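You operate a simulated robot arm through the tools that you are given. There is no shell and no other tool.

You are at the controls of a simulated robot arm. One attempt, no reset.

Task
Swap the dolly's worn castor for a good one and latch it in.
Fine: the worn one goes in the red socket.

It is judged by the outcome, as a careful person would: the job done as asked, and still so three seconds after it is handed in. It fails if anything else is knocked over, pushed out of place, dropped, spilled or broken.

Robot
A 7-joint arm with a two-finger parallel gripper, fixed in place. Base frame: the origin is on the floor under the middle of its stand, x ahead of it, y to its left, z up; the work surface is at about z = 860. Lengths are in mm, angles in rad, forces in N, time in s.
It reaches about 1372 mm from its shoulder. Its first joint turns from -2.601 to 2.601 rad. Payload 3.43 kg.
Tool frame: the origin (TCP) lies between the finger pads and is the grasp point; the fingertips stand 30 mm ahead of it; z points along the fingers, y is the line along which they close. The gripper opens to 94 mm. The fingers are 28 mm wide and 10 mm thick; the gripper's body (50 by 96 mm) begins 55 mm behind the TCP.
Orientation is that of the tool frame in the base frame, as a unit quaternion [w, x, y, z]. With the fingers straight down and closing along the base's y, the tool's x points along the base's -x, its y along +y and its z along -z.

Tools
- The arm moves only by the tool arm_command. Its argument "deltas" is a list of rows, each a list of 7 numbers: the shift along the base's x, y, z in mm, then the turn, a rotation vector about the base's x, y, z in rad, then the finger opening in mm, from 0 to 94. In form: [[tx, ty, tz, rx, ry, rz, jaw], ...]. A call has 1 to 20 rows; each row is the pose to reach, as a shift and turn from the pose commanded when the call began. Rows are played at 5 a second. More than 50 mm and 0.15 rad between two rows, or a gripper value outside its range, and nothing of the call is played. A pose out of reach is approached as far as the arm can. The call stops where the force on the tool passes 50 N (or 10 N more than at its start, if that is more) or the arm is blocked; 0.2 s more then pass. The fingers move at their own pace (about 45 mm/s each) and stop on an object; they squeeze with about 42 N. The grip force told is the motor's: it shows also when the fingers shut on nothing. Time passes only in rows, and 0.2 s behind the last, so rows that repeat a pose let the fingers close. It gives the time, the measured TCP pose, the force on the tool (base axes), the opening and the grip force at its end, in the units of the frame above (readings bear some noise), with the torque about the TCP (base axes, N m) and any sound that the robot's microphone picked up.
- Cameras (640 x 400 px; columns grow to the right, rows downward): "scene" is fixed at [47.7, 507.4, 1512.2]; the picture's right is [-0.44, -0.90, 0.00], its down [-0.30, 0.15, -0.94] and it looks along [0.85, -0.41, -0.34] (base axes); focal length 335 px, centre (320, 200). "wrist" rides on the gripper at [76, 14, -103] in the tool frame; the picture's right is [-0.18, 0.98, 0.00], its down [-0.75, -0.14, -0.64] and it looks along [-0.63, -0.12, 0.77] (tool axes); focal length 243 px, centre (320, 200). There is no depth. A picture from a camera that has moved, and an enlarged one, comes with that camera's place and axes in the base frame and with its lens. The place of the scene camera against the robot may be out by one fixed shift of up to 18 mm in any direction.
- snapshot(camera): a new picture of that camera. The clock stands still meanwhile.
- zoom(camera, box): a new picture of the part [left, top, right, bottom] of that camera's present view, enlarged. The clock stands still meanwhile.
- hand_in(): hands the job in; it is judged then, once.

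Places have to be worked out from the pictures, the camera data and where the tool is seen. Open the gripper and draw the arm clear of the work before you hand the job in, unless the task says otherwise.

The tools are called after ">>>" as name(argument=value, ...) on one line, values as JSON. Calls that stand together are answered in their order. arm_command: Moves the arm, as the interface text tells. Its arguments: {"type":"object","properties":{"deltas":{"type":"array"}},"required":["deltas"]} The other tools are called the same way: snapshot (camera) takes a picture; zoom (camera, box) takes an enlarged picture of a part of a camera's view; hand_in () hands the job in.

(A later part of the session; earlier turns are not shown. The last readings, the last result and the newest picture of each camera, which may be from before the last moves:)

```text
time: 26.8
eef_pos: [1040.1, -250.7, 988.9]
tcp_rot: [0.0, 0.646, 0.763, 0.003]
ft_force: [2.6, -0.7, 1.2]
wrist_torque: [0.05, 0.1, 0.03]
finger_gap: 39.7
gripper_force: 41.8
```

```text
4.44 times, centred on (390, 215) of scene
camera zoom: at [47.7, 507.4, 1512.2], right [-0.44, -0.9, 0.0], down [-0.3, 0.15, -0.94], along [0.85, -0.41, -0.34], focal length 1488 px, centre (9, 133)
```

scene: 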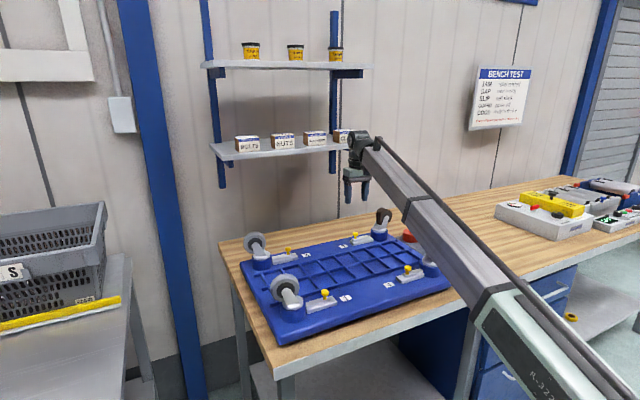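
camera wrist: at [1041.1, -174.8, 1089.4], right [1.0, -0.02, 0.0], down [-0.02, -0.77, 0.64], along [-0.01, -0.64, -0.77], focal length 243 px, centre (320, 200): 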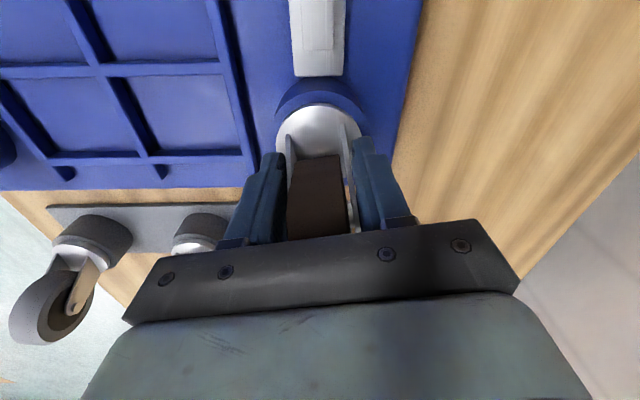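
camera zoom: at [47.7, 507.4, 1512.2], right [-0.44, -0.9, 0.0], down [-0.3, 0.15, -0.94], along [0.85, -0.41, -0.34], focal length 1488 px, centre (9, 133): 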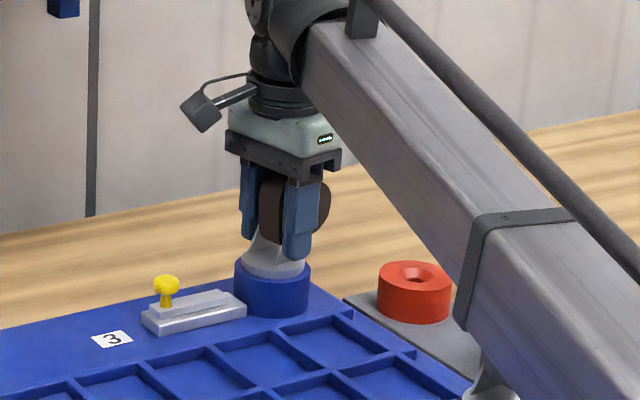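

The jaw stopped at 39.7 mm, which matches the bolt-to-bolt span rather than the roughly 34 mm over the fork plates. I'll look closely before lifting.

>>> zoom(camera="wrist", box=[250, 90, 420, 250])

>>> zoom(camera="scene", box=[380, 200, 425, 245])

```text
2.50 times, centred on (335, 170) of wrist
camera zoom: at [1041.1, -174.8, 1089.4], right [1.0, -0.02, 0.0], down [-0.02, -0.77, 0.64], along [-0.01, -0.64, -0.77], focal length 606 px, centre (282, 275)
```

zoom: 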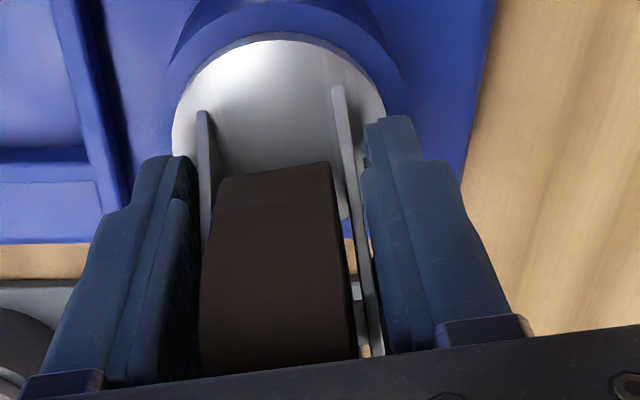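

```text
8.89 times, centred on (402, 222) of scene
camera zoom: at [47.7, 507.4, 1512.2], right [-0.44, -0.9, 0.0], down [-0.3, 0.15, -0.94], along [0.85, -0.41, -0.34], focal length 2975 px, centre (-413, 0)
```

zoom: 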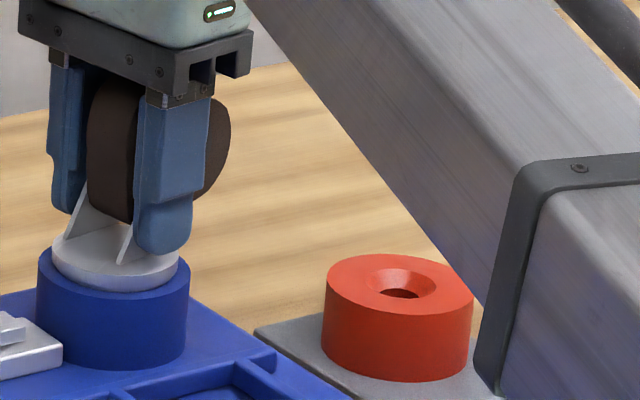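

The pads are resting on the axle bolts, with gaps beside the plates. I'll open, shift 10 mm back along the lean direction so the pads miss the bolts, and re-grip on the fork plates.

>>> arm_command(deltas=[[0, 0, 0, 0, 0, 0, 50], [0, 0, 0, 0, 0, 0, 56], [-0.8, 5, 0, 0, 0, 0, 56], [-1.7, 10, 0, 0, 0, 0, 56], [-1.7, 10, -2, 0, 0, 0, 56], [-1.7, 10, -3, 0, 0, 0, 40], [-1.7, 10, -3, 0, 0, 0, 25], [-1.7, 10, -3, 0, 0, 0, 20], [-1.7, 10, -3, 0, 0, 0, 20], [-1.7, 10, -3, 0, 0, 0, 20]])

>>> zoom(camera="wrist", box=[250, 90, 420, 250])

>>> zoom(camera="scene", box=[365, 200, 410, 245])

```text
time: 29.0
eef_pos: [1037.9, -241.2, 983.3]
tcp_rot: [-0.001, 0.646, 0.763, 0.003]
ft_force: [-0.5, -0.4, -0.8]
wrist_torque: [0.0, 0.09, 0.01]
finger_gap: 35.5
gripper_force: 42.0
```

```text
2.50 times, centred on (335, 170) of wrist
camera zoom: at [1039.5, -164.6, 1086.9], right [1.0, -0.02, 0.0], down [-0.02, -0.77, 0.64], along [-0.01, -0.64, -0.77], focal length 606 px, centre (282, 275)
```

zoom: 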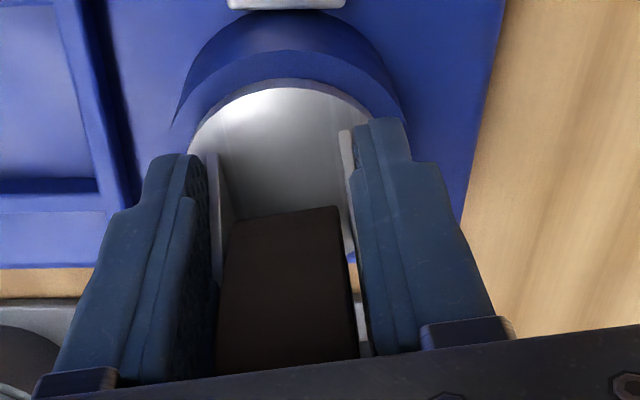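

```text
8.89 times, centred on (388, 222) of scene
camera zoom: at [47.7, 507.4, 1512.2], right [-0.44, -0.9, 0.0], down [-0.3, 0.15, -0.94], along [0.85, -0.41, -0.34], focal length 2975 px, centre (-280, 0)
```

zoom: 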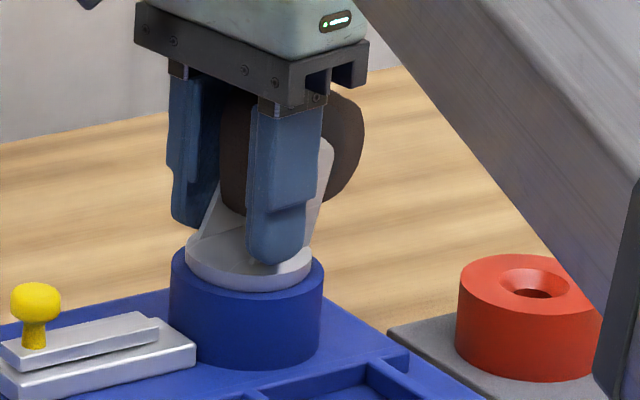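

Now the gap is 35.5 mm with the pads flush on the fork plates. I lift slowly, watching the force.

>>> arm_command(deltas=[[0, 0, 2, 0, 0, 0, 20], [0, 0, 5, 0, 0, 0, 20], [0, 0, 9, 0, 0, 0, 20], [0, 0, 14, 0, 0, 0, 20], [0, 0, 20, 0, 0, 0, 20]])

>>> zoom(camera="scene", box=[350, 180, 430, 250])

>>> snapshot(camera="wrist")

```text
time: 30.2
eef_pos: [1039.4, -241.7, 1003.4]
tcp_rot: [0.0, 0.646, 0.763, 0.002]
ft_force: [1.0, -0.3, -5.1]
wrist_torque: [0.1, 0.03, 0.01]
finger_gap: 35.8
gripper_force: 42.5
```

```text
5.71 times, centred on (390, 215) of scene
camera zoom: at [47.7, 507.4, 1512.2], right [-0.44, -0.9, 0.0], down [-0.3, 0.15, -0.94], along [0.85, -0.41, -0.34], focal length 1913 px, centre (-80, 114)
```

zoom: 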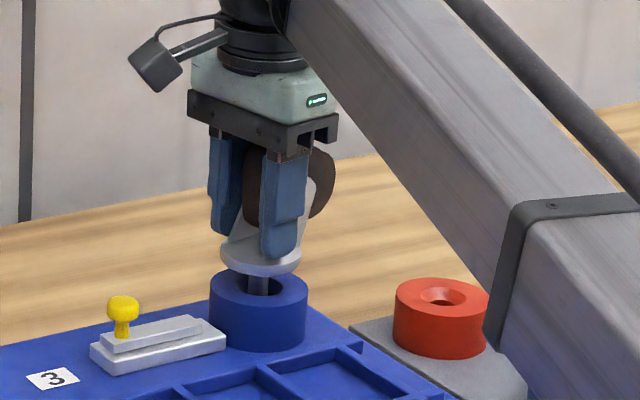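

```text
taken
camera wrist: at [1040.2, -164.5, 1105.9], right [1.0, -0.02, 0.0], down [-0.02, -0.77, 0.64], along [-0.01, -0.64, -0.77], focal length 243 px, centre (320, 200)
```

wrist: 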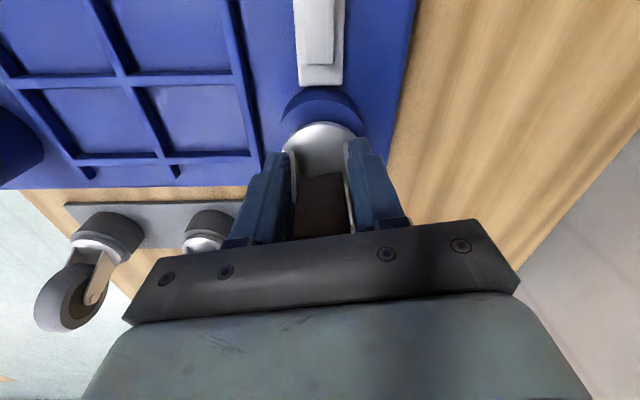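

It comes free (about 5 N weight) with the stem visible. I keep lifting straight up until the stem is well clear.

>>> arm_command(deltas=[[0, 0, 6, 0, 0, 0, 20], [0, 0, 14, 0, 0, 0, 20], [0, 0, 24, 0, 0, 0, 20], [0, 0, 34, 0, 0, 0, 20], [0, 0, 44, 0, 0, 0, 20], [0, 0, 54, 0, 0, 0, 20], [0, 0, 60, 0, 0, 0, 20]])

>>> zoom(camera="scene", box=[340, 150, 450, 250])

>>> snapshot(camera="wrist")

```text
time: 31.8
eef_pos: [1039.2, -240.7, 1064.9]
tcp_rot: [-0.001, 0.646, 0.764, 0.003]
ft_force: [-1.2, 0.0, -5.3]
wrist_torque: [0.09, 0.01, -0.02]
finger_gap: 35.8
gripper_force: 42.0
```

```text
4.00 times, centred on (395, 200) of scene
camera zoom: at [47.7, 507.4, 1512.2], right [-0.44, -0.9, 0.0], down [-0.3, 0.15, -0.94], along [0.85, -0.41, -0.34], focal length 1339 px, centre (20, 200)
```

zoom: 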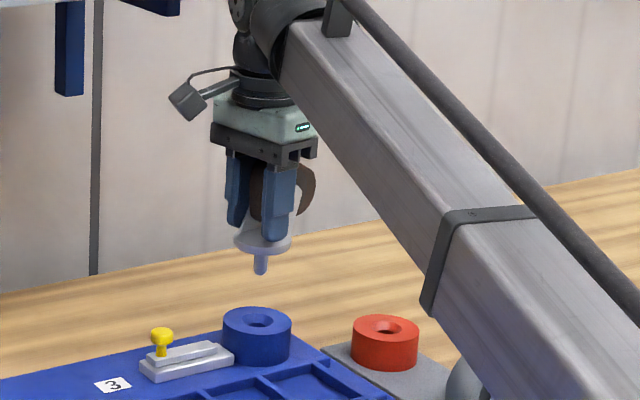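

```text
taken
camera wrist: at [1040.0, -164.6, 1167.1], right [1.0, -0.02, 0.0], down [-0.02, -0.77, 0.64], along [-0.01, -0.64, -0.77], focal length 243 px, centre (320, 200)
```

wrist: 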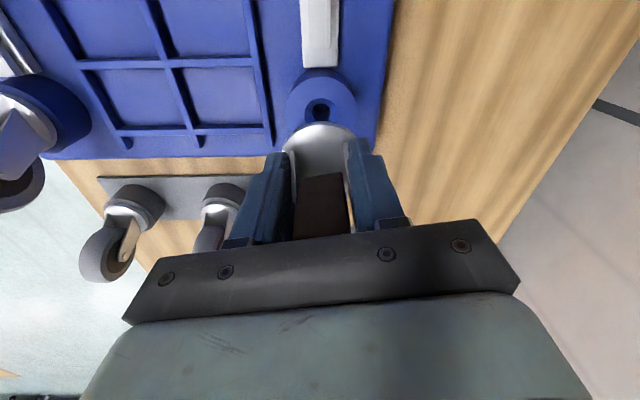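

The castor is out, with a stem about 28 mm long, and both holes are visible. The vector from socket 3 to the red socket is about (-12, -155, -37). I carry it over at this height to hover above the red socket.

>>> arm_command(deltas=[[-1, -10, 0, 0, 0, 0, 20], [-2, -28, 0, 0, 0, 0, 20], [-4, -50, 0, 0, 0, 0, 20], [-6, -75, 0, 0, 0, 0, 20], [-8, -100, 0, 0, 0, 0, 20], [-10, -125, 0, 0, 0, 0, 20], [-11, -143, 0, 0, 0, 0, 20], [-12, -153, 0, 0, 0, 0, 20], [-12, -155, 0, 0, 0, 0, 20], [-12, -155, 0, 0, 0, 0, 20]])

>>> snapshot(camera="scene")

>>> snapshot(camera="wrist")

```text
time: 34.0
eef_pos: [1027.0, -395.9, 1063.8]
tcp_rot: [0.0, 0.646, 0.763, 0.002]
ft_force: [0.0, -0.8, -4.3]
wrist_torque: [0.06, 0.01, -0.01]
finger_gap: 35.6
gripper_force: 42.2
```

```text
taken
```

scene: 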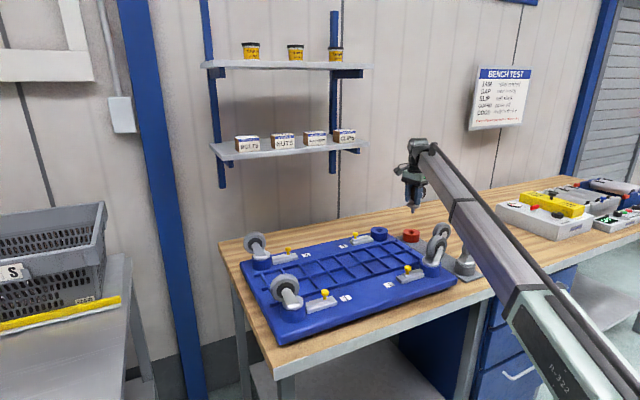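

```text
taken
camera wrist: at [1028.4, -319.5, 1166.8], right [1.0, -0.02, 0.0], down [-0.02, -0.77, 0.64], along [-0.01, -0.64, -0.77], focal length 243 px, centre (320, 200)
```

wrist: 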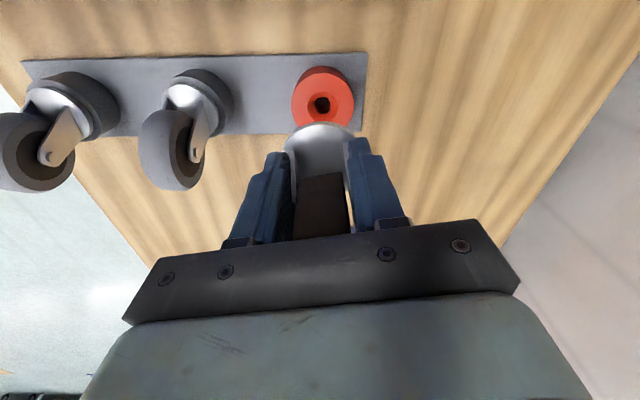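

The hover puts the stem close to the red hole. I zoom on both cameras to measure the remaining offset.

>>> zoom(camera="wrist", box=[270, 50, 370, 150])

>>> zoom(camera="scene", box=[385, 180, 445, 250])

>>> zoom(camera="wrist", box=[0, 50, 280, 210])

>>> zoom(camera="scene", box=[410, 215, 490, 285])

```text
4.00 times, centred on (320, 100) of wrist
camera zoom: at [1028.4, -319.5, 1166.8], right [1.0, -0.02, 0.0], down [-0.02, -0.77, 0.64], along [-0.01, -0.64, -0.77], focal length 970 px, centre (320, 600)
```

zoom: 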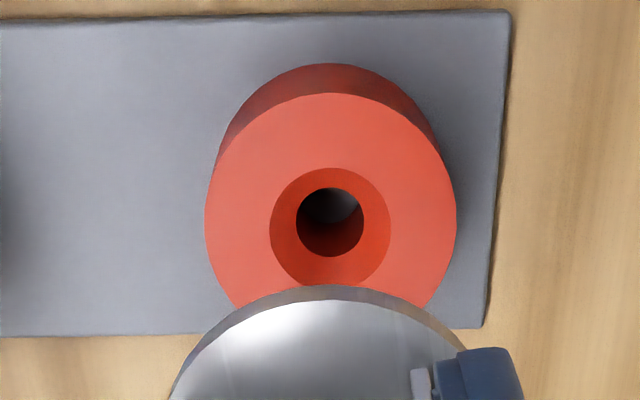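

```text
5.71 times, centred on (415, 215) of scene
camera zoom: at [47.7, 507.4, 1512.2], right [-0.44, -0.9, 0.0], down [-0.3, 0.15, -0.94], along [0.85, -0.41, -0.34], focal length 1913 px, centre (-223, 114)
```

zoom: 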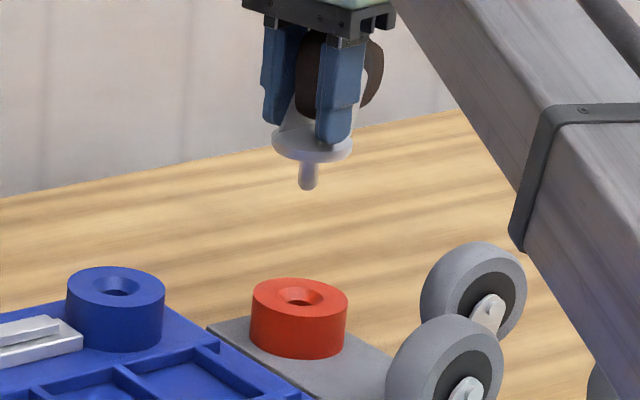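

```text
2.29 times, centred on (140, 130) of wrist
camera zoom: at [1028.4, -319.5, 1166.8], right [1.0, -0.02, 0.0], down [-0.02, -0.77, 0.64], along [-0.01, -0.64, -0.77], focal length 555 px, centre (731, 360)
```

zoom: 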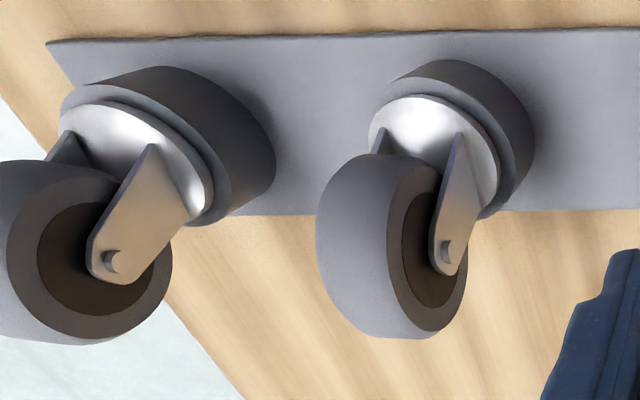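

```text
5.71 times, centred on (450, 250) of scene
camera zoom: at [47.7, 507.4, 1512.2], right [-0.44, -0.9, 0.0], down [-0.3, 0.15, -0.94], along [0.85, -0.41, -0.34], focal length 1913 px, centre (-423, -86)
```

zoom: 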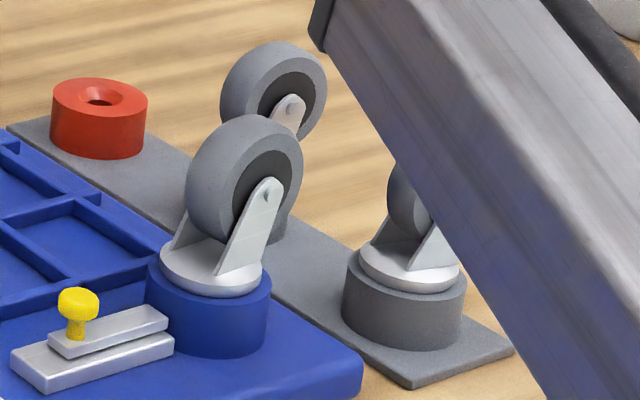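

Scene and wrist views agree to within 2–3 mm, and the funnel is about 32 mm wide at the top. I apply a small correction (+0.7, -2.5) and lower until the stem tip is just above the red funnel, then check.

>>> arm_command(deltas=[[0.7, -2.5, -8, 0, 0, 0, 20], [0.7, -2.5, -22, 0, 0, 0, 20], [0.7, -2.5, -38, 0, 0, 0, 20], [0.7, -2.5, -54, 0, 0, 0, 20], [0.7, -2.5, -66, 0, 0, 0, 20], [0.7, -2.5, -74, 0, 0, 0, 20], [0.7, -2.5, -78, 0, 0, 0, 20], [0.7, -2.5, -78, 0, 0, 0, 20]])

>>> zoom(camera="scene", box=[385, 190, 445, 250])

>>> snapshot(camera="wrist")

```text
time: 35.8
eef_pos: [1027.1, -398.6, 985.7]
tcp_rot: [0.0, 0.646, 0.764, 0.003]
ft_force: [-0.3, -0.2, -3.9]
wrist_torque: [0.09, 0.01, 0.01]
finger_gap: 35.8
gripper_force: 41.9
```

```text
6.67 times, centred on (415, 220) of scene
camera zoom: at [47.7, 507.4, 1512.2], right [-0.44, -0.9, 0.0], down [-0.3, 0.15, -0.94], along [0.85, -0.41, -0.34], focal length 2231 px, centre (-313, 67)
```

zoom: 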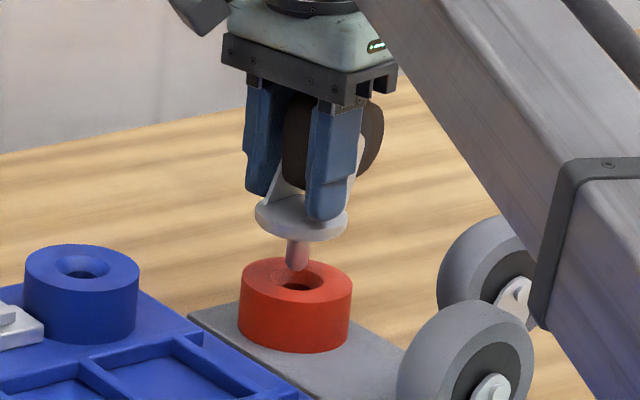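

```text
taken
camera wrist: at [1028.7, -322.0, 1088.5], right [1.0, -0.02, 0.0], down [-0.02, -0.77, 0.64], along [-0.01, -0.64, -0.77], focal length 243 px, centre (320, 200)
```

wrist: 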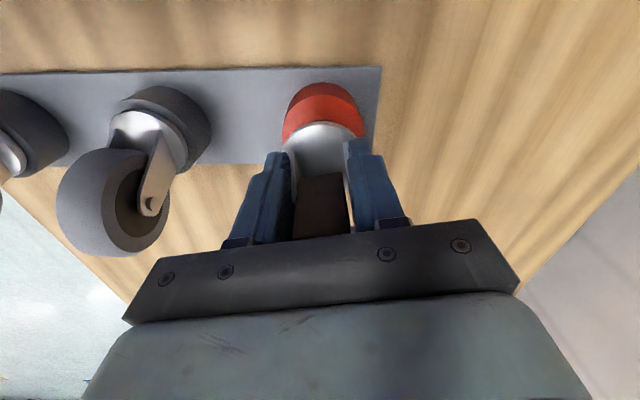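

The tip is centred over the funnel in the view. I lower 18 mm more in small steps and read the lateral forces.

>>> arm_command(deltas=[[0, 0, -4, 0, 0, 0, 20], [0, 0, -9, 0, 0, 0, 20], [0, 0, -14, 0, 0, 0, 20], [0, 0, -18, 0, 0, 0, 20]])

>>> zoom(camera="scene", box=[385, 190, 445, 250])

```text
time: 36.8
eef_pos: [1028.5, -398.7, 967.7]
tcp_rot: [0.0, 0.646, 0.763, 0.003]
ft_force: [0.3, -0.6, -4.5]
wrist_torque: [0.09, 0.0, -0.02]
finger_gap: 35.8
gripper_force: 42.2
```

```text
6.67 times, centred on (415, 220) of scene
camera zoom: at [47.7, 507.4, 1512.2], right [-0.44, -0.9, 0.0], down [-0.3, 0.15, -0.94], along [0.85, -0.41, -0.34], focal length 2231 px, centre (-313, 67)
```

zoom: 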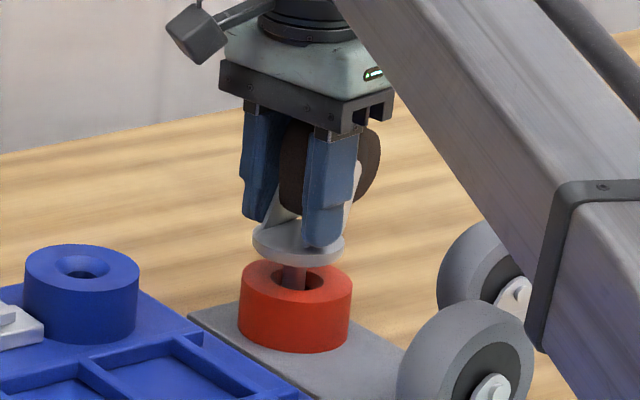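

The stem is going in without contact force. I keep lowering gently toward the seat.

>>> arm_command(deltas=[[0, 0, -3, 0, 0, 0, 20], [0, 0, -6, 0, 0, 0, 20], [0, 0, -9, 0, 0, 0, 20], [0, 0, -12, 0, 0, 0, 20], [0, 0, -14, 0, 0, 0, 20]])

>>> zoom(camera="scene", box=[385, 190, 445, 250])

```text
time: 38.0
eef_pos: [1026.8, -399.1, 954.1]
tcp_rot: [0.0, 0.646, 0.763, 0.001]
ft_force: [2.1, -4.1, -3.2]
wrist_torque: [-0.14, -0.13, 0.02]
finger_gap: 35.9
gripper_force: 41.9
```

```text
6.67 times, centred on (415, 220) of scene
camera zoom: at [47.7, 507.4, 1512.2], right [-0.44, -0.9, 0.0], down [-0.3, 0.15, -0.94], along [0.85, -0.41, -0.34], focal length 2231 px, centre (-313, 67)
```

zoom: 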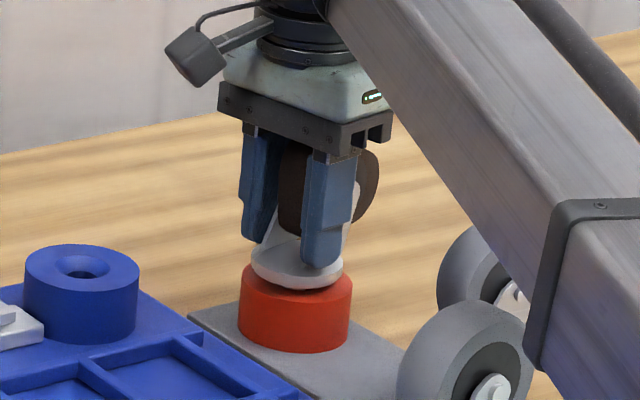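

A slight lateral reaction (+2, -4 N) says the hole is a touch further towards -y, so I nudge that way while lowering the last few millimetres.

>>> arm_command(deltas=[[0.4, -1.2, 0, 0, 0, 0, 20], [0.4, -1.2, -2, 0, 0, 0, 20], [0.4, -1.2, -4, 0, 0, 0, 20], [0.4, -1.2, -5.5, 0, 0, 0, 20]])

>>> zoom(camera="scene", box=[385, 190, 445, 250])

```text
time: 39.0
eef_pos: [1027.5, -399.4, 948.3]
tcp_rot: [0.0, 0.646, 0.763, 0.002]
ft_force: [0.0, 0.1, -4.4]
wrist_torque: [0.1, 0.02, -0.02]
finger_gap: 35.3
gripper_force: 42.1
```

```text
6.67 times, centred on (415, 220) of scene
camera zoom: at [47.7, 507.4, 1512.2], right [-0.44, -0.9, 0.0], down [-0.3, 0.15, -0.94], along [0.85, -0.41, -0.34], focal length 2231 px, centre (-313, 67)
```

zoom: 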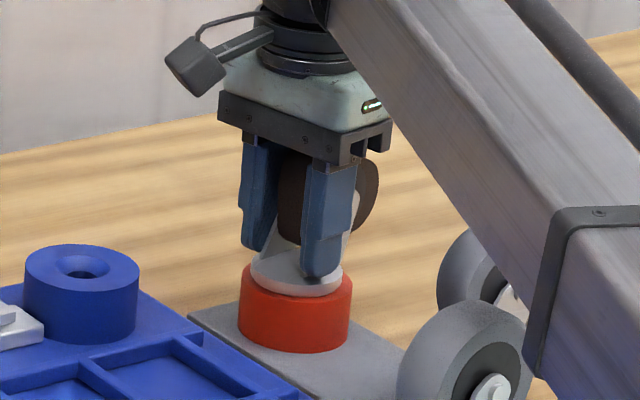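

The lateral force vanished but the weight is still on the gripper. I lower millimetre by millimetre until it seats.

>>> arm_command(deltas=[[0, 0, -1, 0, 0, 0, 20], [0, 0, -2, 0, 0, 0, 20], [0, 0, -3, 0, 0, 0, 20]])

>>> zoom(camera="scene", box=[390, 205, 430, 245])

```text
time: 39.8
eef_pos: [1028.3, -400.3, 948.0]
tcp_rot: [0.001, 0.646, 0.763, 0.003]
ft_force: [3.2, 0.8, 15.0]
wrist_torque: [-0.1, 0.34, 0.02]
finger_gap: 35.6
gripper_force: 42.2
```

```text
10.00 times, centred on (410, 225) of scene
camera zoom: at [47.7, 507.4, 1512.2], right [-0.44, -0.9, 0.0], down [-0.3, 0.15, -0.94], along [0.85, -0.41, -0.34], focal length 3347 px, centre (-580, -50)
```

zoom: 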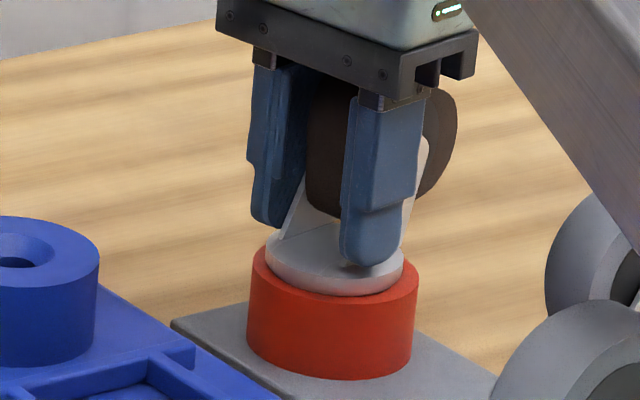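

It's seated: the reaction is +15 N upward at TCP z≈947.5, as predicted. I ease off, open, and rise straight up.

>>> arm_command(deltas=[[0, 0, 1.5, 0, 0, 0, 20], [0, 0, 1.5, 0, 0, 0, 40], [0, 0, 1.5, 0, 0, 0, 56], [0, 0, 1.5, 0, 0, 0, 60], [0, 0, 1.5, 0, 0, 0, 60]])

>>> arm_command(deltas=[[0, 0, 6, 0, 0, 0, 60], [0, 0, 20, 0, 0, 0, 60], [0, 0, 40, 0, 0, 0, 60], [0, 0, 65, 0, 0, 0, 60], [0, 0, 90, 0, 0, 0, 60], [0, 0, 112, 0, 0, 0, 60], [0, 0, 120, 0, 0, 0, 60]])

>>> snapshot(camera="wrist")

>>> snapshot(camera="scene")

```text
time: 41.0
eef_pos: [1027.3, -401.5, 946.7]
tcp_rot: [-0.001, 0.646, 0.763, 0.002]
ft_force: [0.3, -0.5, -0.5]
wrist_torque: [0.02, 0.01, 0.0]
finger_gap: 60.0
gripper_force: 0.1
```

```text
time: 42.6
eef_pos: [1026.0, -400.3, 1067.2]
tcp_rot: [0.0, 0.646, 0.763, 0.003]
ft_force: [0.0, 0.0, 0.4]
wrist_torque: [0.01, -0.01, -0.02]
finger_gap: 59.8
gripper_force: 0.1
```

```text
taken
camera wrist: at [1028.2, -323.9, 1169.3], right [1.0, -0.02, 0.0], down [-0.02, -0.77, 0.64], along [-0.01, -0.64, -0.77], focal length 243 px, centre (320, 200)
```

wrist: 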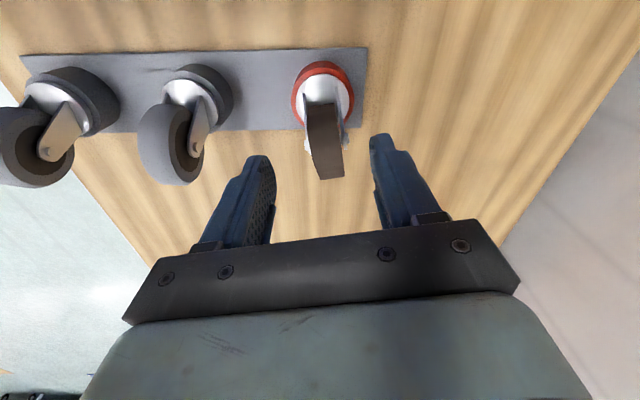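

```text
taken
```

scene: 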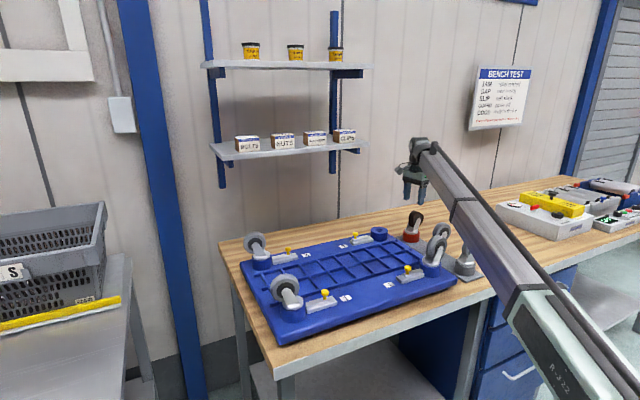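

The worn castor stands properly in the red socket. Next I move back to look down on the middle spare and check its wheel and axle direction.

>>> arm_command(deltas=[[-10, 10, 0, 0, 0, -0.05, 70], [-30, 25, 0, 0, 0, -0.1, 80], [-55, 40, 0, 0, 0, -0.15, 80], [-80, 55, 0, 0, 0, -0.17, 80], [-105, 65, 0, 0, 0, -0.17, 80], [-125, 70, 0, 0, 0, -0.17, 80], [-136, 70, 0, 0, 0, -0.17, 80], [-139, 70, 0, 0, 0, -0.17, 80], [-139, 70, 0, 0, 0, -0.17, 80]])

>>> snapshot(camera="wrist")

>>> zoom(camera="wrist", box=[250, 80, 390, 230])

>>> snapshot(camera="scene")

```text
time: 44.6
eef_pos: [887.6, -330.9, 1067.8]
tcp_rot: [0.0, 0.708, 0.706, 0.003]
ft_force: [0.0, 0.3, 0.1]
wrist_torque: [0.03, 0.03, 0.02]
finger_gap: 80.1
gripper_force: 0.0
```

```text
taken
camera wrist: at [902.6, -255.5, 1169.8], right [0.98, -0.19, 0.0], down [-0.15, -0.76, 0.64], along [-0.12, -0.63, -0.77], focal length 243 px, centre (320, 200)
```

wrist: 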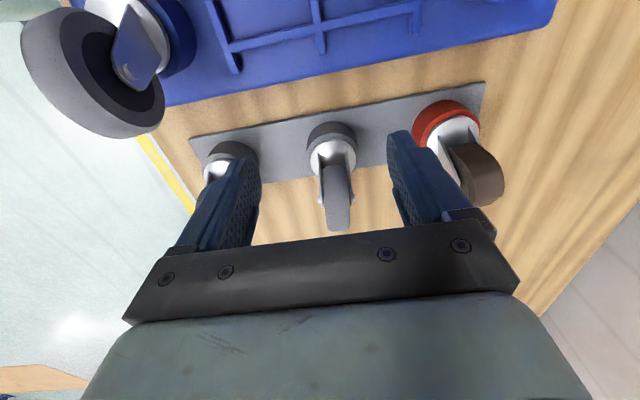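

```text
2.67 times, centred on (320, 155) of wrist
camera zoom: at [902.6, -255.5, 1169.8], right [0.98, -0.19, 0.0], down [-0.15, -0.76, 0.64], along [-0.12, -0.63, -0.77], focal length 647 px, centre (320, 320)
```

zoom: 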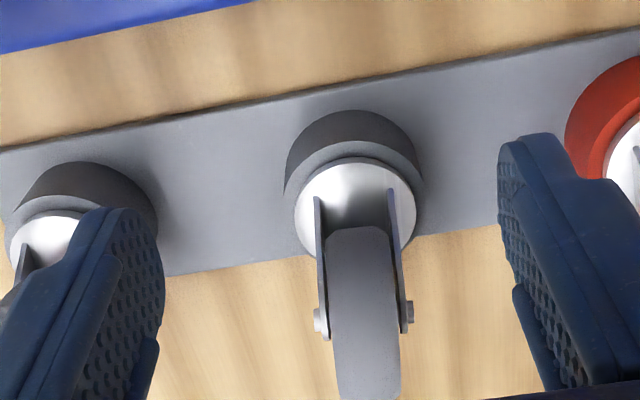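

```text
taken
```

scene: 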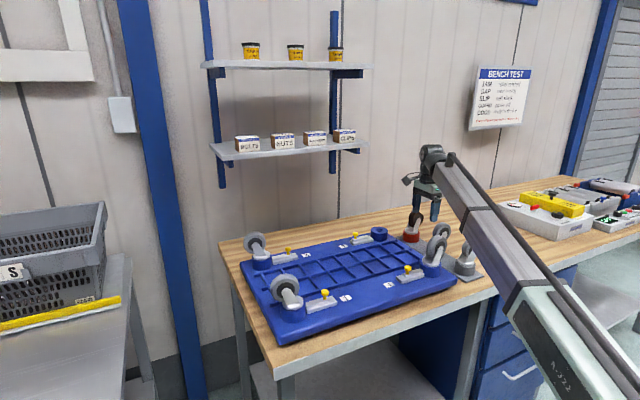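

The spare's wheel looks round and sound. Its axle is at about -4°, with the stem near (891, -406.5). I'll align above it, offset 6.5 mm back from the lean as before, and descend part way.

>>> arm_command(deltas=[[1, -12, 0, 0, 0, -0.03, 76], [2, -30, 0, 0, 0, -0.068, 70], [3, -50, 0, 0, 0, -0.068, 70], [4, -64, 0, 0, 0, -0.068, 70], [4, -69, 0, 0, 0, -0.068, 70], [4, -69, -12, 0, 0, -0.068, 70], [4, -69, -30, 0, 0, -0.068, 70], [4, -69, -46, 0, 0, -0.068, 70], [4, -69, -55, 0, 0, -0.068, 70], [4, -69, -58, 0, 0, -0.068, 70]])

>>> snapshot(camera="wrist")

>>> snapshot(camera="scene")

```text
time: 46.8
eef_pos: [892.1, -399.1, 1010.0]
tcp_rot: [0.0, 0.732, 0.681, 0.003]
ft_force: [0.2, 0.4, 0.1]
wrist_torque: [0.03, -0.03, 0.03]
finger_gap: 69.7
gripper_force: 0.0
```

```text
taken
camera wrist: at [911.4, -324.5, 1112.0], right [0.97, -0.25, 0.0], down [-0.2, -0.74, 0.64], along [-0.16, -0.62, -0.77], focal length 243 px, centre (320, 200)
```

wrist: 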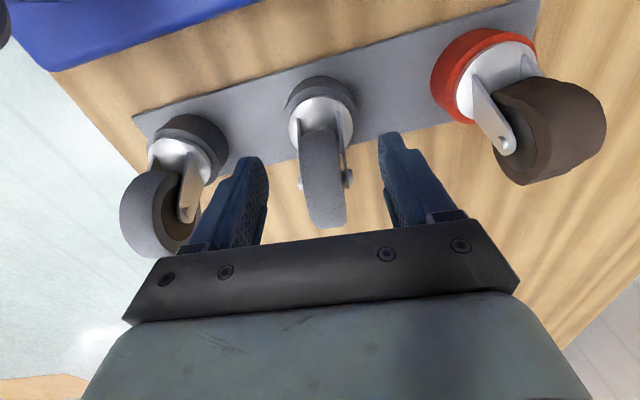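

```text
taken
```

scene: 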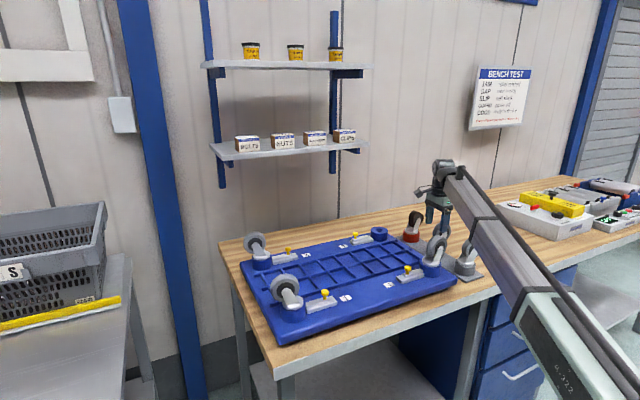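

>>> zoom(camera="scene", box=[390, 150, 550, 290])

>>> zoom(camera="wrist", box=[230, 60, 430, 240])

```text
2.86 times, centred on (470, 220) of scene
camera zoom: at [47.7, 507.4, 1512.2], right [-0.44, -0.9, 0.0], down [-0.3, 0.15, -0.94], along [0.85, -0.41, -0.34], focal length 956 px, centre (-109, 143)
```

zoom: 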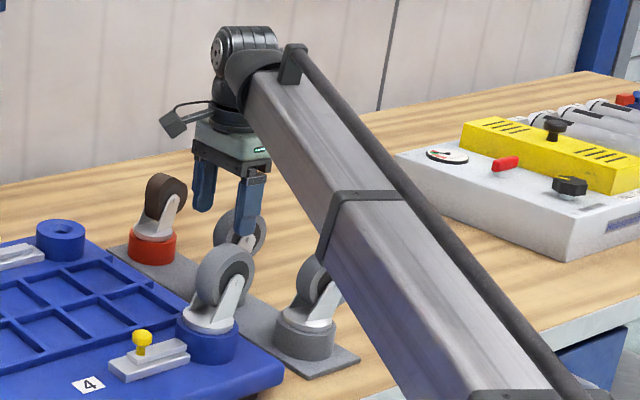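

```text
2.22 times, centred on (330, 150) of wrist
camera zoom: at [911.4, -324.5, 1112.0], right [0.97, -0.25, 0.0], down [-0.2, -0.74, 0.64], along [-0.16, -0.62, -0.77], focal length 539 px, centre (298, 311)
```

zoom: 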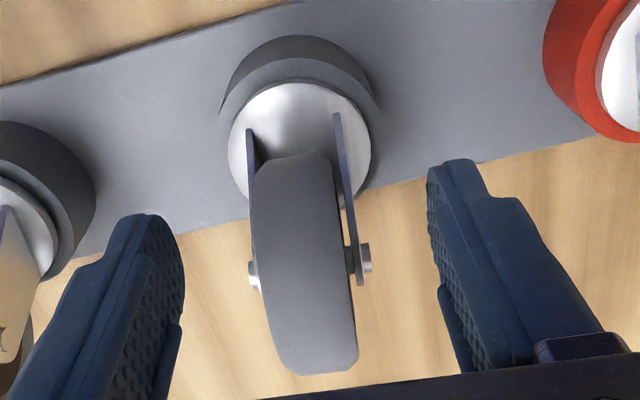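

Alignment is good; refined target is TCP (890.5, -401). I descend to z≈948 around the fork.

>>> arm_command(deltas=[[-1.5, -1.5, -10, 0, 0, -0.015, 70], [-1.5, -1.5, -24, 0, 0, -0.015, 70], [-1.5, -1.5, -38, 0, 0, -0.015, 70], [-1.5, -1.5, -50, 0, 0, -0.015, 70], [-1.5, -1.5, -58, 0, 0, -0.015, 70], [-1.5, -1.5, -62, 0, 0, -0.015, 70], [-1.5, -1.5, -62, 0, 0, -0.015, 70]])

>>> snapshot(camera="wrist")

>>> zoom(camera="scene", box=[390, 150, 550, 290])

```text
time: 48.4
eef_pos: [890.4, -400.9, 948.6]
tcp_rot: [0.0, 0.738, 0.675, 0.003]
ft_force: [-0.1, -0.2, 0.1]
wrist_torque: [0.0, 0.0, -0.02]
finger_gap: 70.1
gripper_force: 0.1
```

```text
taken
camera wrist: at [911.0, -326.7, 1050.1], right [0.96, -0.27, 0.0], down [-0.21, -0.74, 0.64], along [-0.17, -0.62, -0.77], focal length 243 px, centre (320, 200)
```

wrist: 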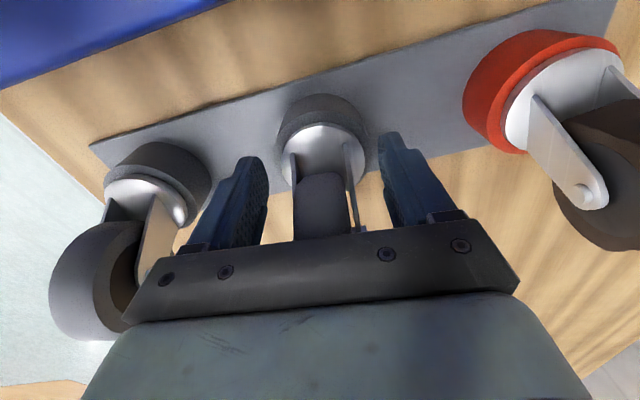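

```text
2.86 times, centred on (470, 220) of scene
camera zoom: at [47.7, 507.4, 1512.2], right [-0.44, -0.9, 0.0], down [-0.3, 0.15, -0.94], along [0.85, -0.41, -0.34], focal length 956 px, centre (-109, 143)
```

zoom: 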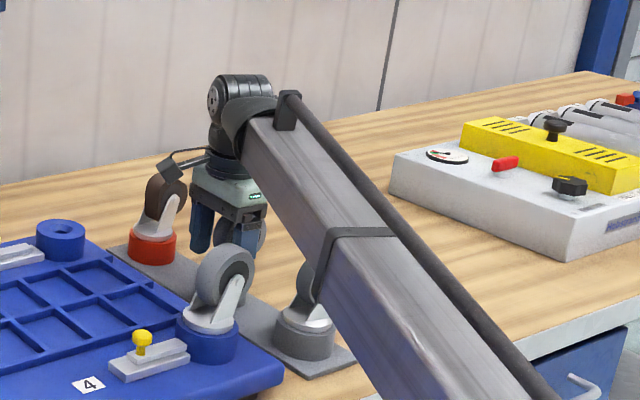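

Fingers are positioned with no contact. I close on the fork.

>>> arm_command(deltas=[[0, 0, 0, 0, 0, 0, 55], [0, 0, 0, 0, 0, 0, 42], [0, 0, 0, 0, 0, 0, 30], [0, 0, 0, 0, 0, 0, 20], [0, 0, 0, 0, 0, 0, 20], [0, 0, 0, 0, 0, 0, 20]])

>>> zoom(camera="wrist", box=[230, 80, 420, 250])

```text
time: 49.8
eef_pos: [891.0, -400.6, 948.9]
tcp_rot: [0.0, 0.737, 0.675, 0.003]
ft_force: [1.6, -1.5, 1.9]
wrist_torque: [0.03, 0.06, 0.04]
finger_gap: 35.6
gripper_force: 42.4
```

```text
2.35 times, centred on (325, 165) of wrist
camera zoom: at [911.1, -326.8, 1050.2], right [0.96, -0.27, 0.0], down [-0.21, -0.74, 0.64], along [-0.17, -0.62, -0.77], focal length 571 px, centre (308, 282)
```

zoom: 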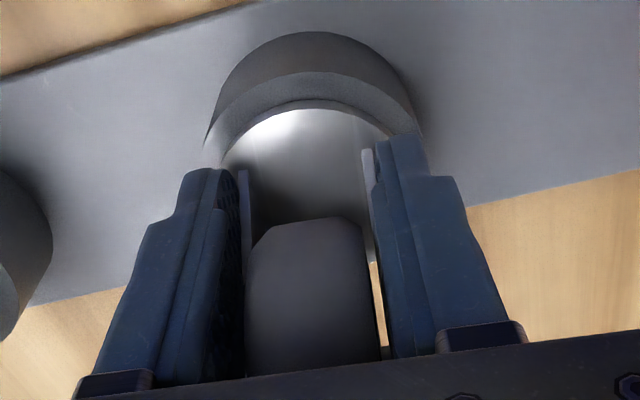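

Gap 35.6 mm, same as before, so I'm on the plates. I lift the spare slowly and check.

>>> arm_command(deltas=[[0, 0, 2, 0, 0, 0, 20], [0, 0, 5, 0, 0, 0, 20], [0, 0, 10, 0, 0, 0, 20], [0, 0, 16, 0, 0, 0, 20], [0, 0, 24, 0, 0, 0, 20]])

>>> zoom(camera="scene", box=[390, 150, 530, 280])

>>> snapshot(camera="wrist")

```text
time: 51.0
eef_pos: [891.3, -400.5, 971.6]
tcp_rot: [0.0, 0.737, 0.676, 0.002]
ft_force: [-0.5, -0.6, -4.6]
wrist_torque: [0.09, 0.03, 0.01]
finger_gap: 35.4
gripper_force: 42.3
```

```text
3.08 times, centred on (460, 215) of scene
camera zoom: at [47.7, 507.4, 1512.2], right [-0.44, -0.9, 0.0], down [-0.3, 0.15, -0.94], along [0.85, -0.41, -0.34], focal length 1030 px, centre (-111, 154)
```

zoom: 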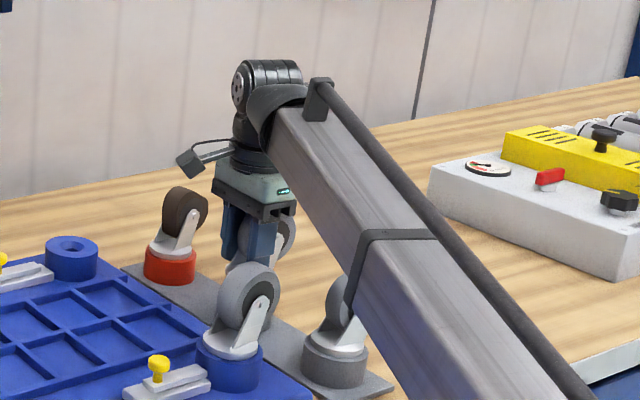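

```text
taken
camera wrist: at [911.5, -326.8, 1074.6], right [0.96, -0.27, 0.0], down [-0.21, -0.74, 0.64], along [-0.17, -0.62, -0.77], focal length 243 px, centre (320, 200)
```

wrist: 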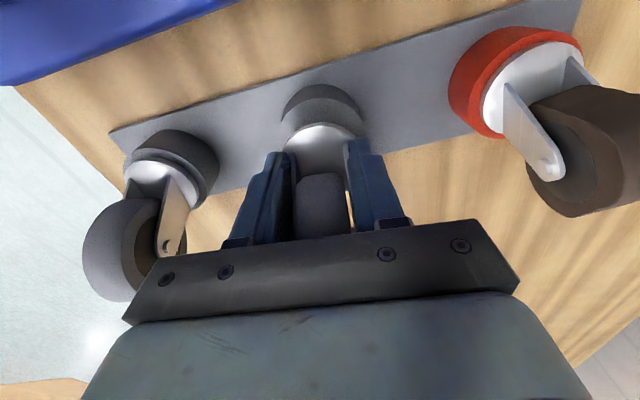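

The spare lifts freely with the same weight and no sideways force. I raise it fully and check that the stem is clear.

>>> arm_command(deltas=[[0, 0, 6, 0, 0, 0, 20], [0, 0, 16, 0, 0, 0, 20], [0, 0, 30, 0, 0, 0, 20], [0, 0, 46, 0, 0, 0, 20], [0, 0, 62, 0, 0, 0, 20], [0, 0, 78, 0, 0, 0, 20], [0, 0, 90, 0, 0, 0, 20], [0, 0, 96, 0, 0, 0, 20]])

>>> zoom(camera="scene", box=[390, 140, 530, 280])

>>> snapshot(camera="wrist")

```text
time: 52.8
eef_pos: [892.2, -400.3, 1067.4]
tcp_rot: [0.0, 0.737, 0.676, 0.002]
ft_force: [-0.5, -0.1, -4.6]
wrist_torque: [0.12, -0.01, -0.01]
finger_gap: 35.5
gripper_force: 42.1
```

```text
2.86 times, centred on (460, 210) of scene
camera zoom: at [47.7, 507.4, 1512.2], right [-0.44, -0.9, 0.0], down [-0.3, 0.15, -0.94], along [0.85, -0.41, -0.34], focal length 956 px, centre (-80, 171)
```

zoom: 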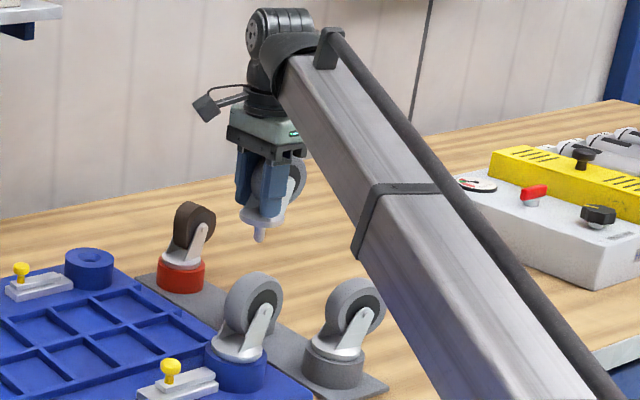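

```text
taken
camera wrist: at [912.5, -326.3, 1169.6], right [0.96, -0.27, 0.0], down [-0.21, -0.74, 0.64], along [-0.17, -0.62, -0.77], focal length 243 px, centre (320, 200)
```

wrist: 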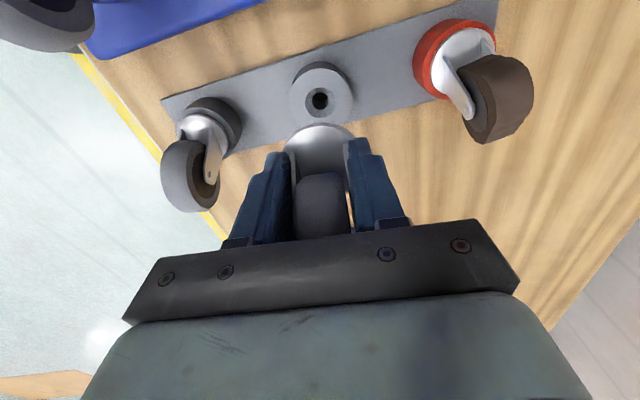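

The stem is clear and the spare hangs straight. I carry it to above socket 3 (TCP about (1039.5, -241)), yawing back to the same orientation the worn castor had.

>>> arm_command(deltas=[[6, 7, 0, 0, 0, 0.02, 20], [18, 20, 0, 0, 0, 0.05, 20], [34, 37, 0, 0, 0, 0.08, 20], [52, 56, 0, 0, 0, 0.11, 20], [70, 75, 0, 0, 0, 0.14, 20], [88, 95, 0, 0, 0, 0.17, 20], [106, 114, 0, 0, 0, 0.2, 20], [124, 134, 0, 0, 0, 0.23, 20], [138, 149, 0, 0, 0, 0.253, 20], [146, 157, 0, 0, 0, 0.253, 20], [148.3, 159.7, 0, 0, 0, 0.253, 20], [148.3, 159.7, 0, 0, 0, 0.253, 20]])

>>> snapshot(camera="wrist")

>>> zoom(camera="wrist", box=[270, 50, 370, 150])

>>> zoom(camera="scene", box=[340, 150, 450, 250])

```text
time: 55.4
eef_pos: [1039.5, -240.4, 1067.7]
tcp_rot: [0.0, 0.647, 0.763, 0.002]
ft_force: [0.1, -0.6, -5.1]
wrist_torque: [0.05, 0.01, 0.01]
finger_gap: 35.7
gripper_force: 42.5
```

```text
taken
camera wrist: at [1040.6, -164.0, 1169.7], right [1.0, -0.02, 0.0], down [-0.02, -0.77, 0.64], along [-0.01, -0.64, -0.77], focal length 243 px, centre (320, 200)
```

wrist: 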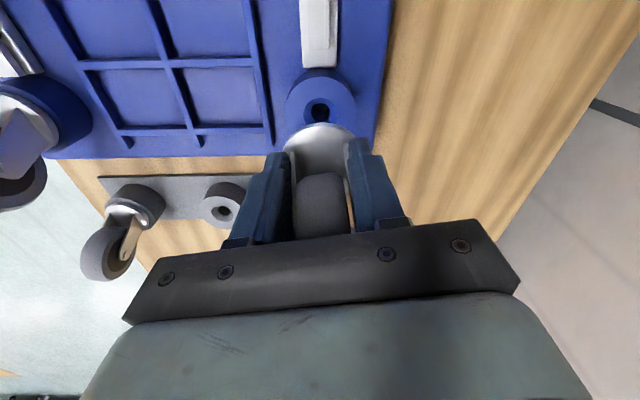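

```text
4.00 times, centred on (320, 100) of wrist
camera zoom: at [1040.6, -164.0, 1169.7], right [1.0, -0.02, 0.0], down [-0.02, -0.77, 0.64], along [-0.01, -0.64, -0.77], focal length 970 px, centre (320, 600)
```

zoom: 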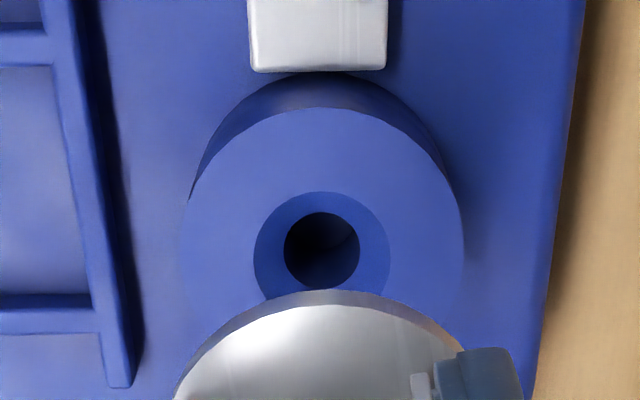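

```text
4.00 times, centred on (395, 200) of scene
camera zoom: at [47.7, 507.4, 1512.2], right [-0.44, -0.9, 0.0], down [-0.3, 0.15, -0.94], along [0.85, -0.41, -0.34], focal length 1339 px, centre (20, 200)
```

zoom: 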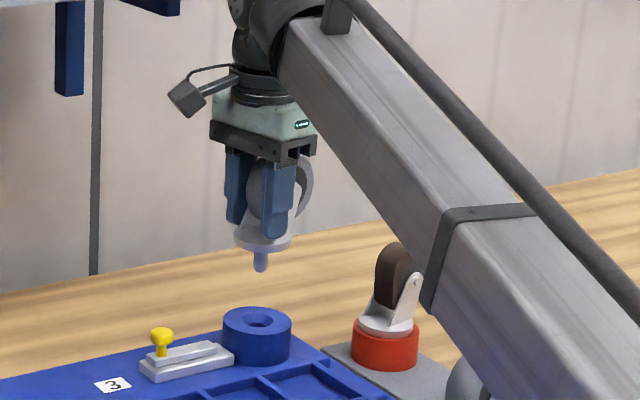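

The picture nearly duplicates the aligned pose at extraction. I nudge (+0.5, -0.8) and lower until the stem tip is just above the funnel.

>>> arm_command(deltas=[[0.5, -0.8, -8, 0, 0, 0, 20], [0.5, -0.8, -20, 0, 0, 0, 20], [0.5, -0.8, -32, 0, 0, 0, 20], [0.5, -0.8, -42, 0, 0, 0, 20], [0.5, -0.8, -46, 0, 0, 0, 20], [0.5, -0.8, -46, 0, 0, 0, 20]])

>>> zoom(camera="scene", box=[350, 180, 410, 240])

```text
time: 56.8
eef_pos: [1039.0, -242.2, 1021.0]
tcp_rot: [0.0, 0.646, 0.763, 0.003]
ft_force: [0.4, -0.8, -3.0]
wrist_torque: [0.06, 0.01, -0.01]
finger_gap: 35.7
gripper_force: 41.7
```

```text
6.67 times, centred on (380, 210) of scene
camera zoom: at [47.7, 507.4, 1512.2], right [-0.44, -0.9, 0.0], down [-0.3, 0.15, -0.94], along [0.85, -0.41, -0.34], focal length 2231 px, centre (-80, 133)
```

zoom: 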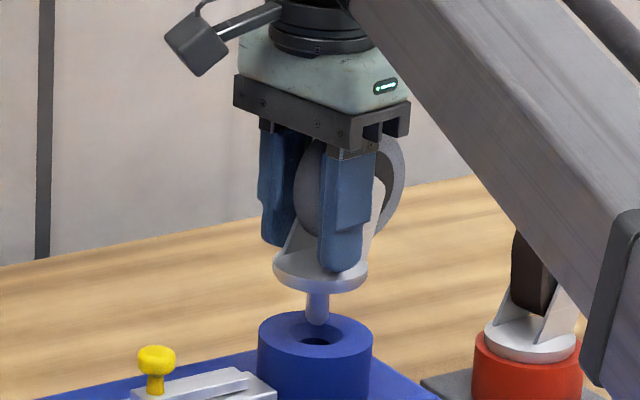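

The stem tip is right over the hole. I lower gently into the socket, reading forces.

>>> arm_command(deltas=[[0, 0, -4, 0, 0, 0, 20], [0, 0, -9, 0, 0, 0, 20], [0, 0, -14, 0, 0, 0, 20], [0, 0, -19, 0, 0, 0, 20], [0, 0, -24, 0, 0, 0, 20]])

>>> zoom(camera="scene", box=[350, 190, 410, 250])

```text
time: 58.0
eef_pos: [1040.7, -240.7, 997.5]
tcp_rot: [-0.001, 0.646, 0.764, 0.003]
ft_force: [0.3, -0.7, -4.1]
wrist_torque: [0.11, 0.01, -0.02]
finger_gap: 35.7
gripper_force: 42.1
```

```text
6.67 times, centred on (380, 220) of scene
camera zoom: at [47.7, 507.4, 1512.2], right [-0.44, -0.9, 0.0], down [-0.3, 0.15, -0.94], along [0.85, -0.41, -0.34], focal length 2231 px, centre (-80, 67)
```

zoom: 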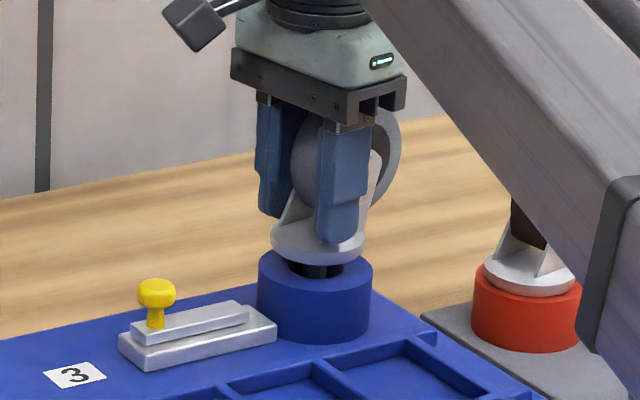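

The stem slides in with no side force. I lower the remaining 11–13 mm to the seat.

>>> arm_command(deltas=[[0, 0, -3, 0, 0, 0, 20], [0, 0, -6, 0, 0, 0, 20], [0, 0, -9, 0, 0, 0, 20], [0, 0, -11, 0, 0, 0, 20]])

>>> arm_command(deltas=[[0, 0, -1, 0, 0, 0, 20], [0, 0, -2, 0, 0, 0, 20], [0, 0, -2.5, 0, 0, 0, 20]])

>>> zoom(camera="scene", box=[350, 190, 410, 250])

```text
time: 59.0
eef_pos: [1040.1, -241.3, 987.4]
tcp_rot: [-0.001, 0.646, 0.763, 0.002]
ft_force: [-0.2, 0.0, -4.8]
wrist_torque: [0.08, -0.01, 0.0]
finger_gap: 35.5
gripper_force: 42.3
```

```text
time: 59.8
eef_pos: [1040.3, -242.0, 984.8]
tcp_rot: [0.0, 0.646, 0.763, 0.002]
ft_force: [0.1, -1.8, 2.8]
wrist_torque: [-0.06, 0.18, 0.04]
finger_gap: 35.6
gripper_force: 41.5
```

```text
6.67 times, centred on (380, 220) of scene
camera zoom: at [47.7, 507.4, 1512.2], right [-0.44, -0.9, 0.0], down [-0.3, 0.15, -0.94], along [0.85, -0.41, -0.34], focal length 2231 px, centre (-80, 67)
```

zoom: 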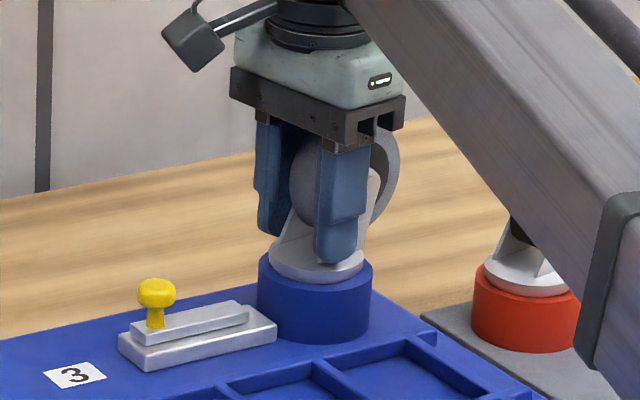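

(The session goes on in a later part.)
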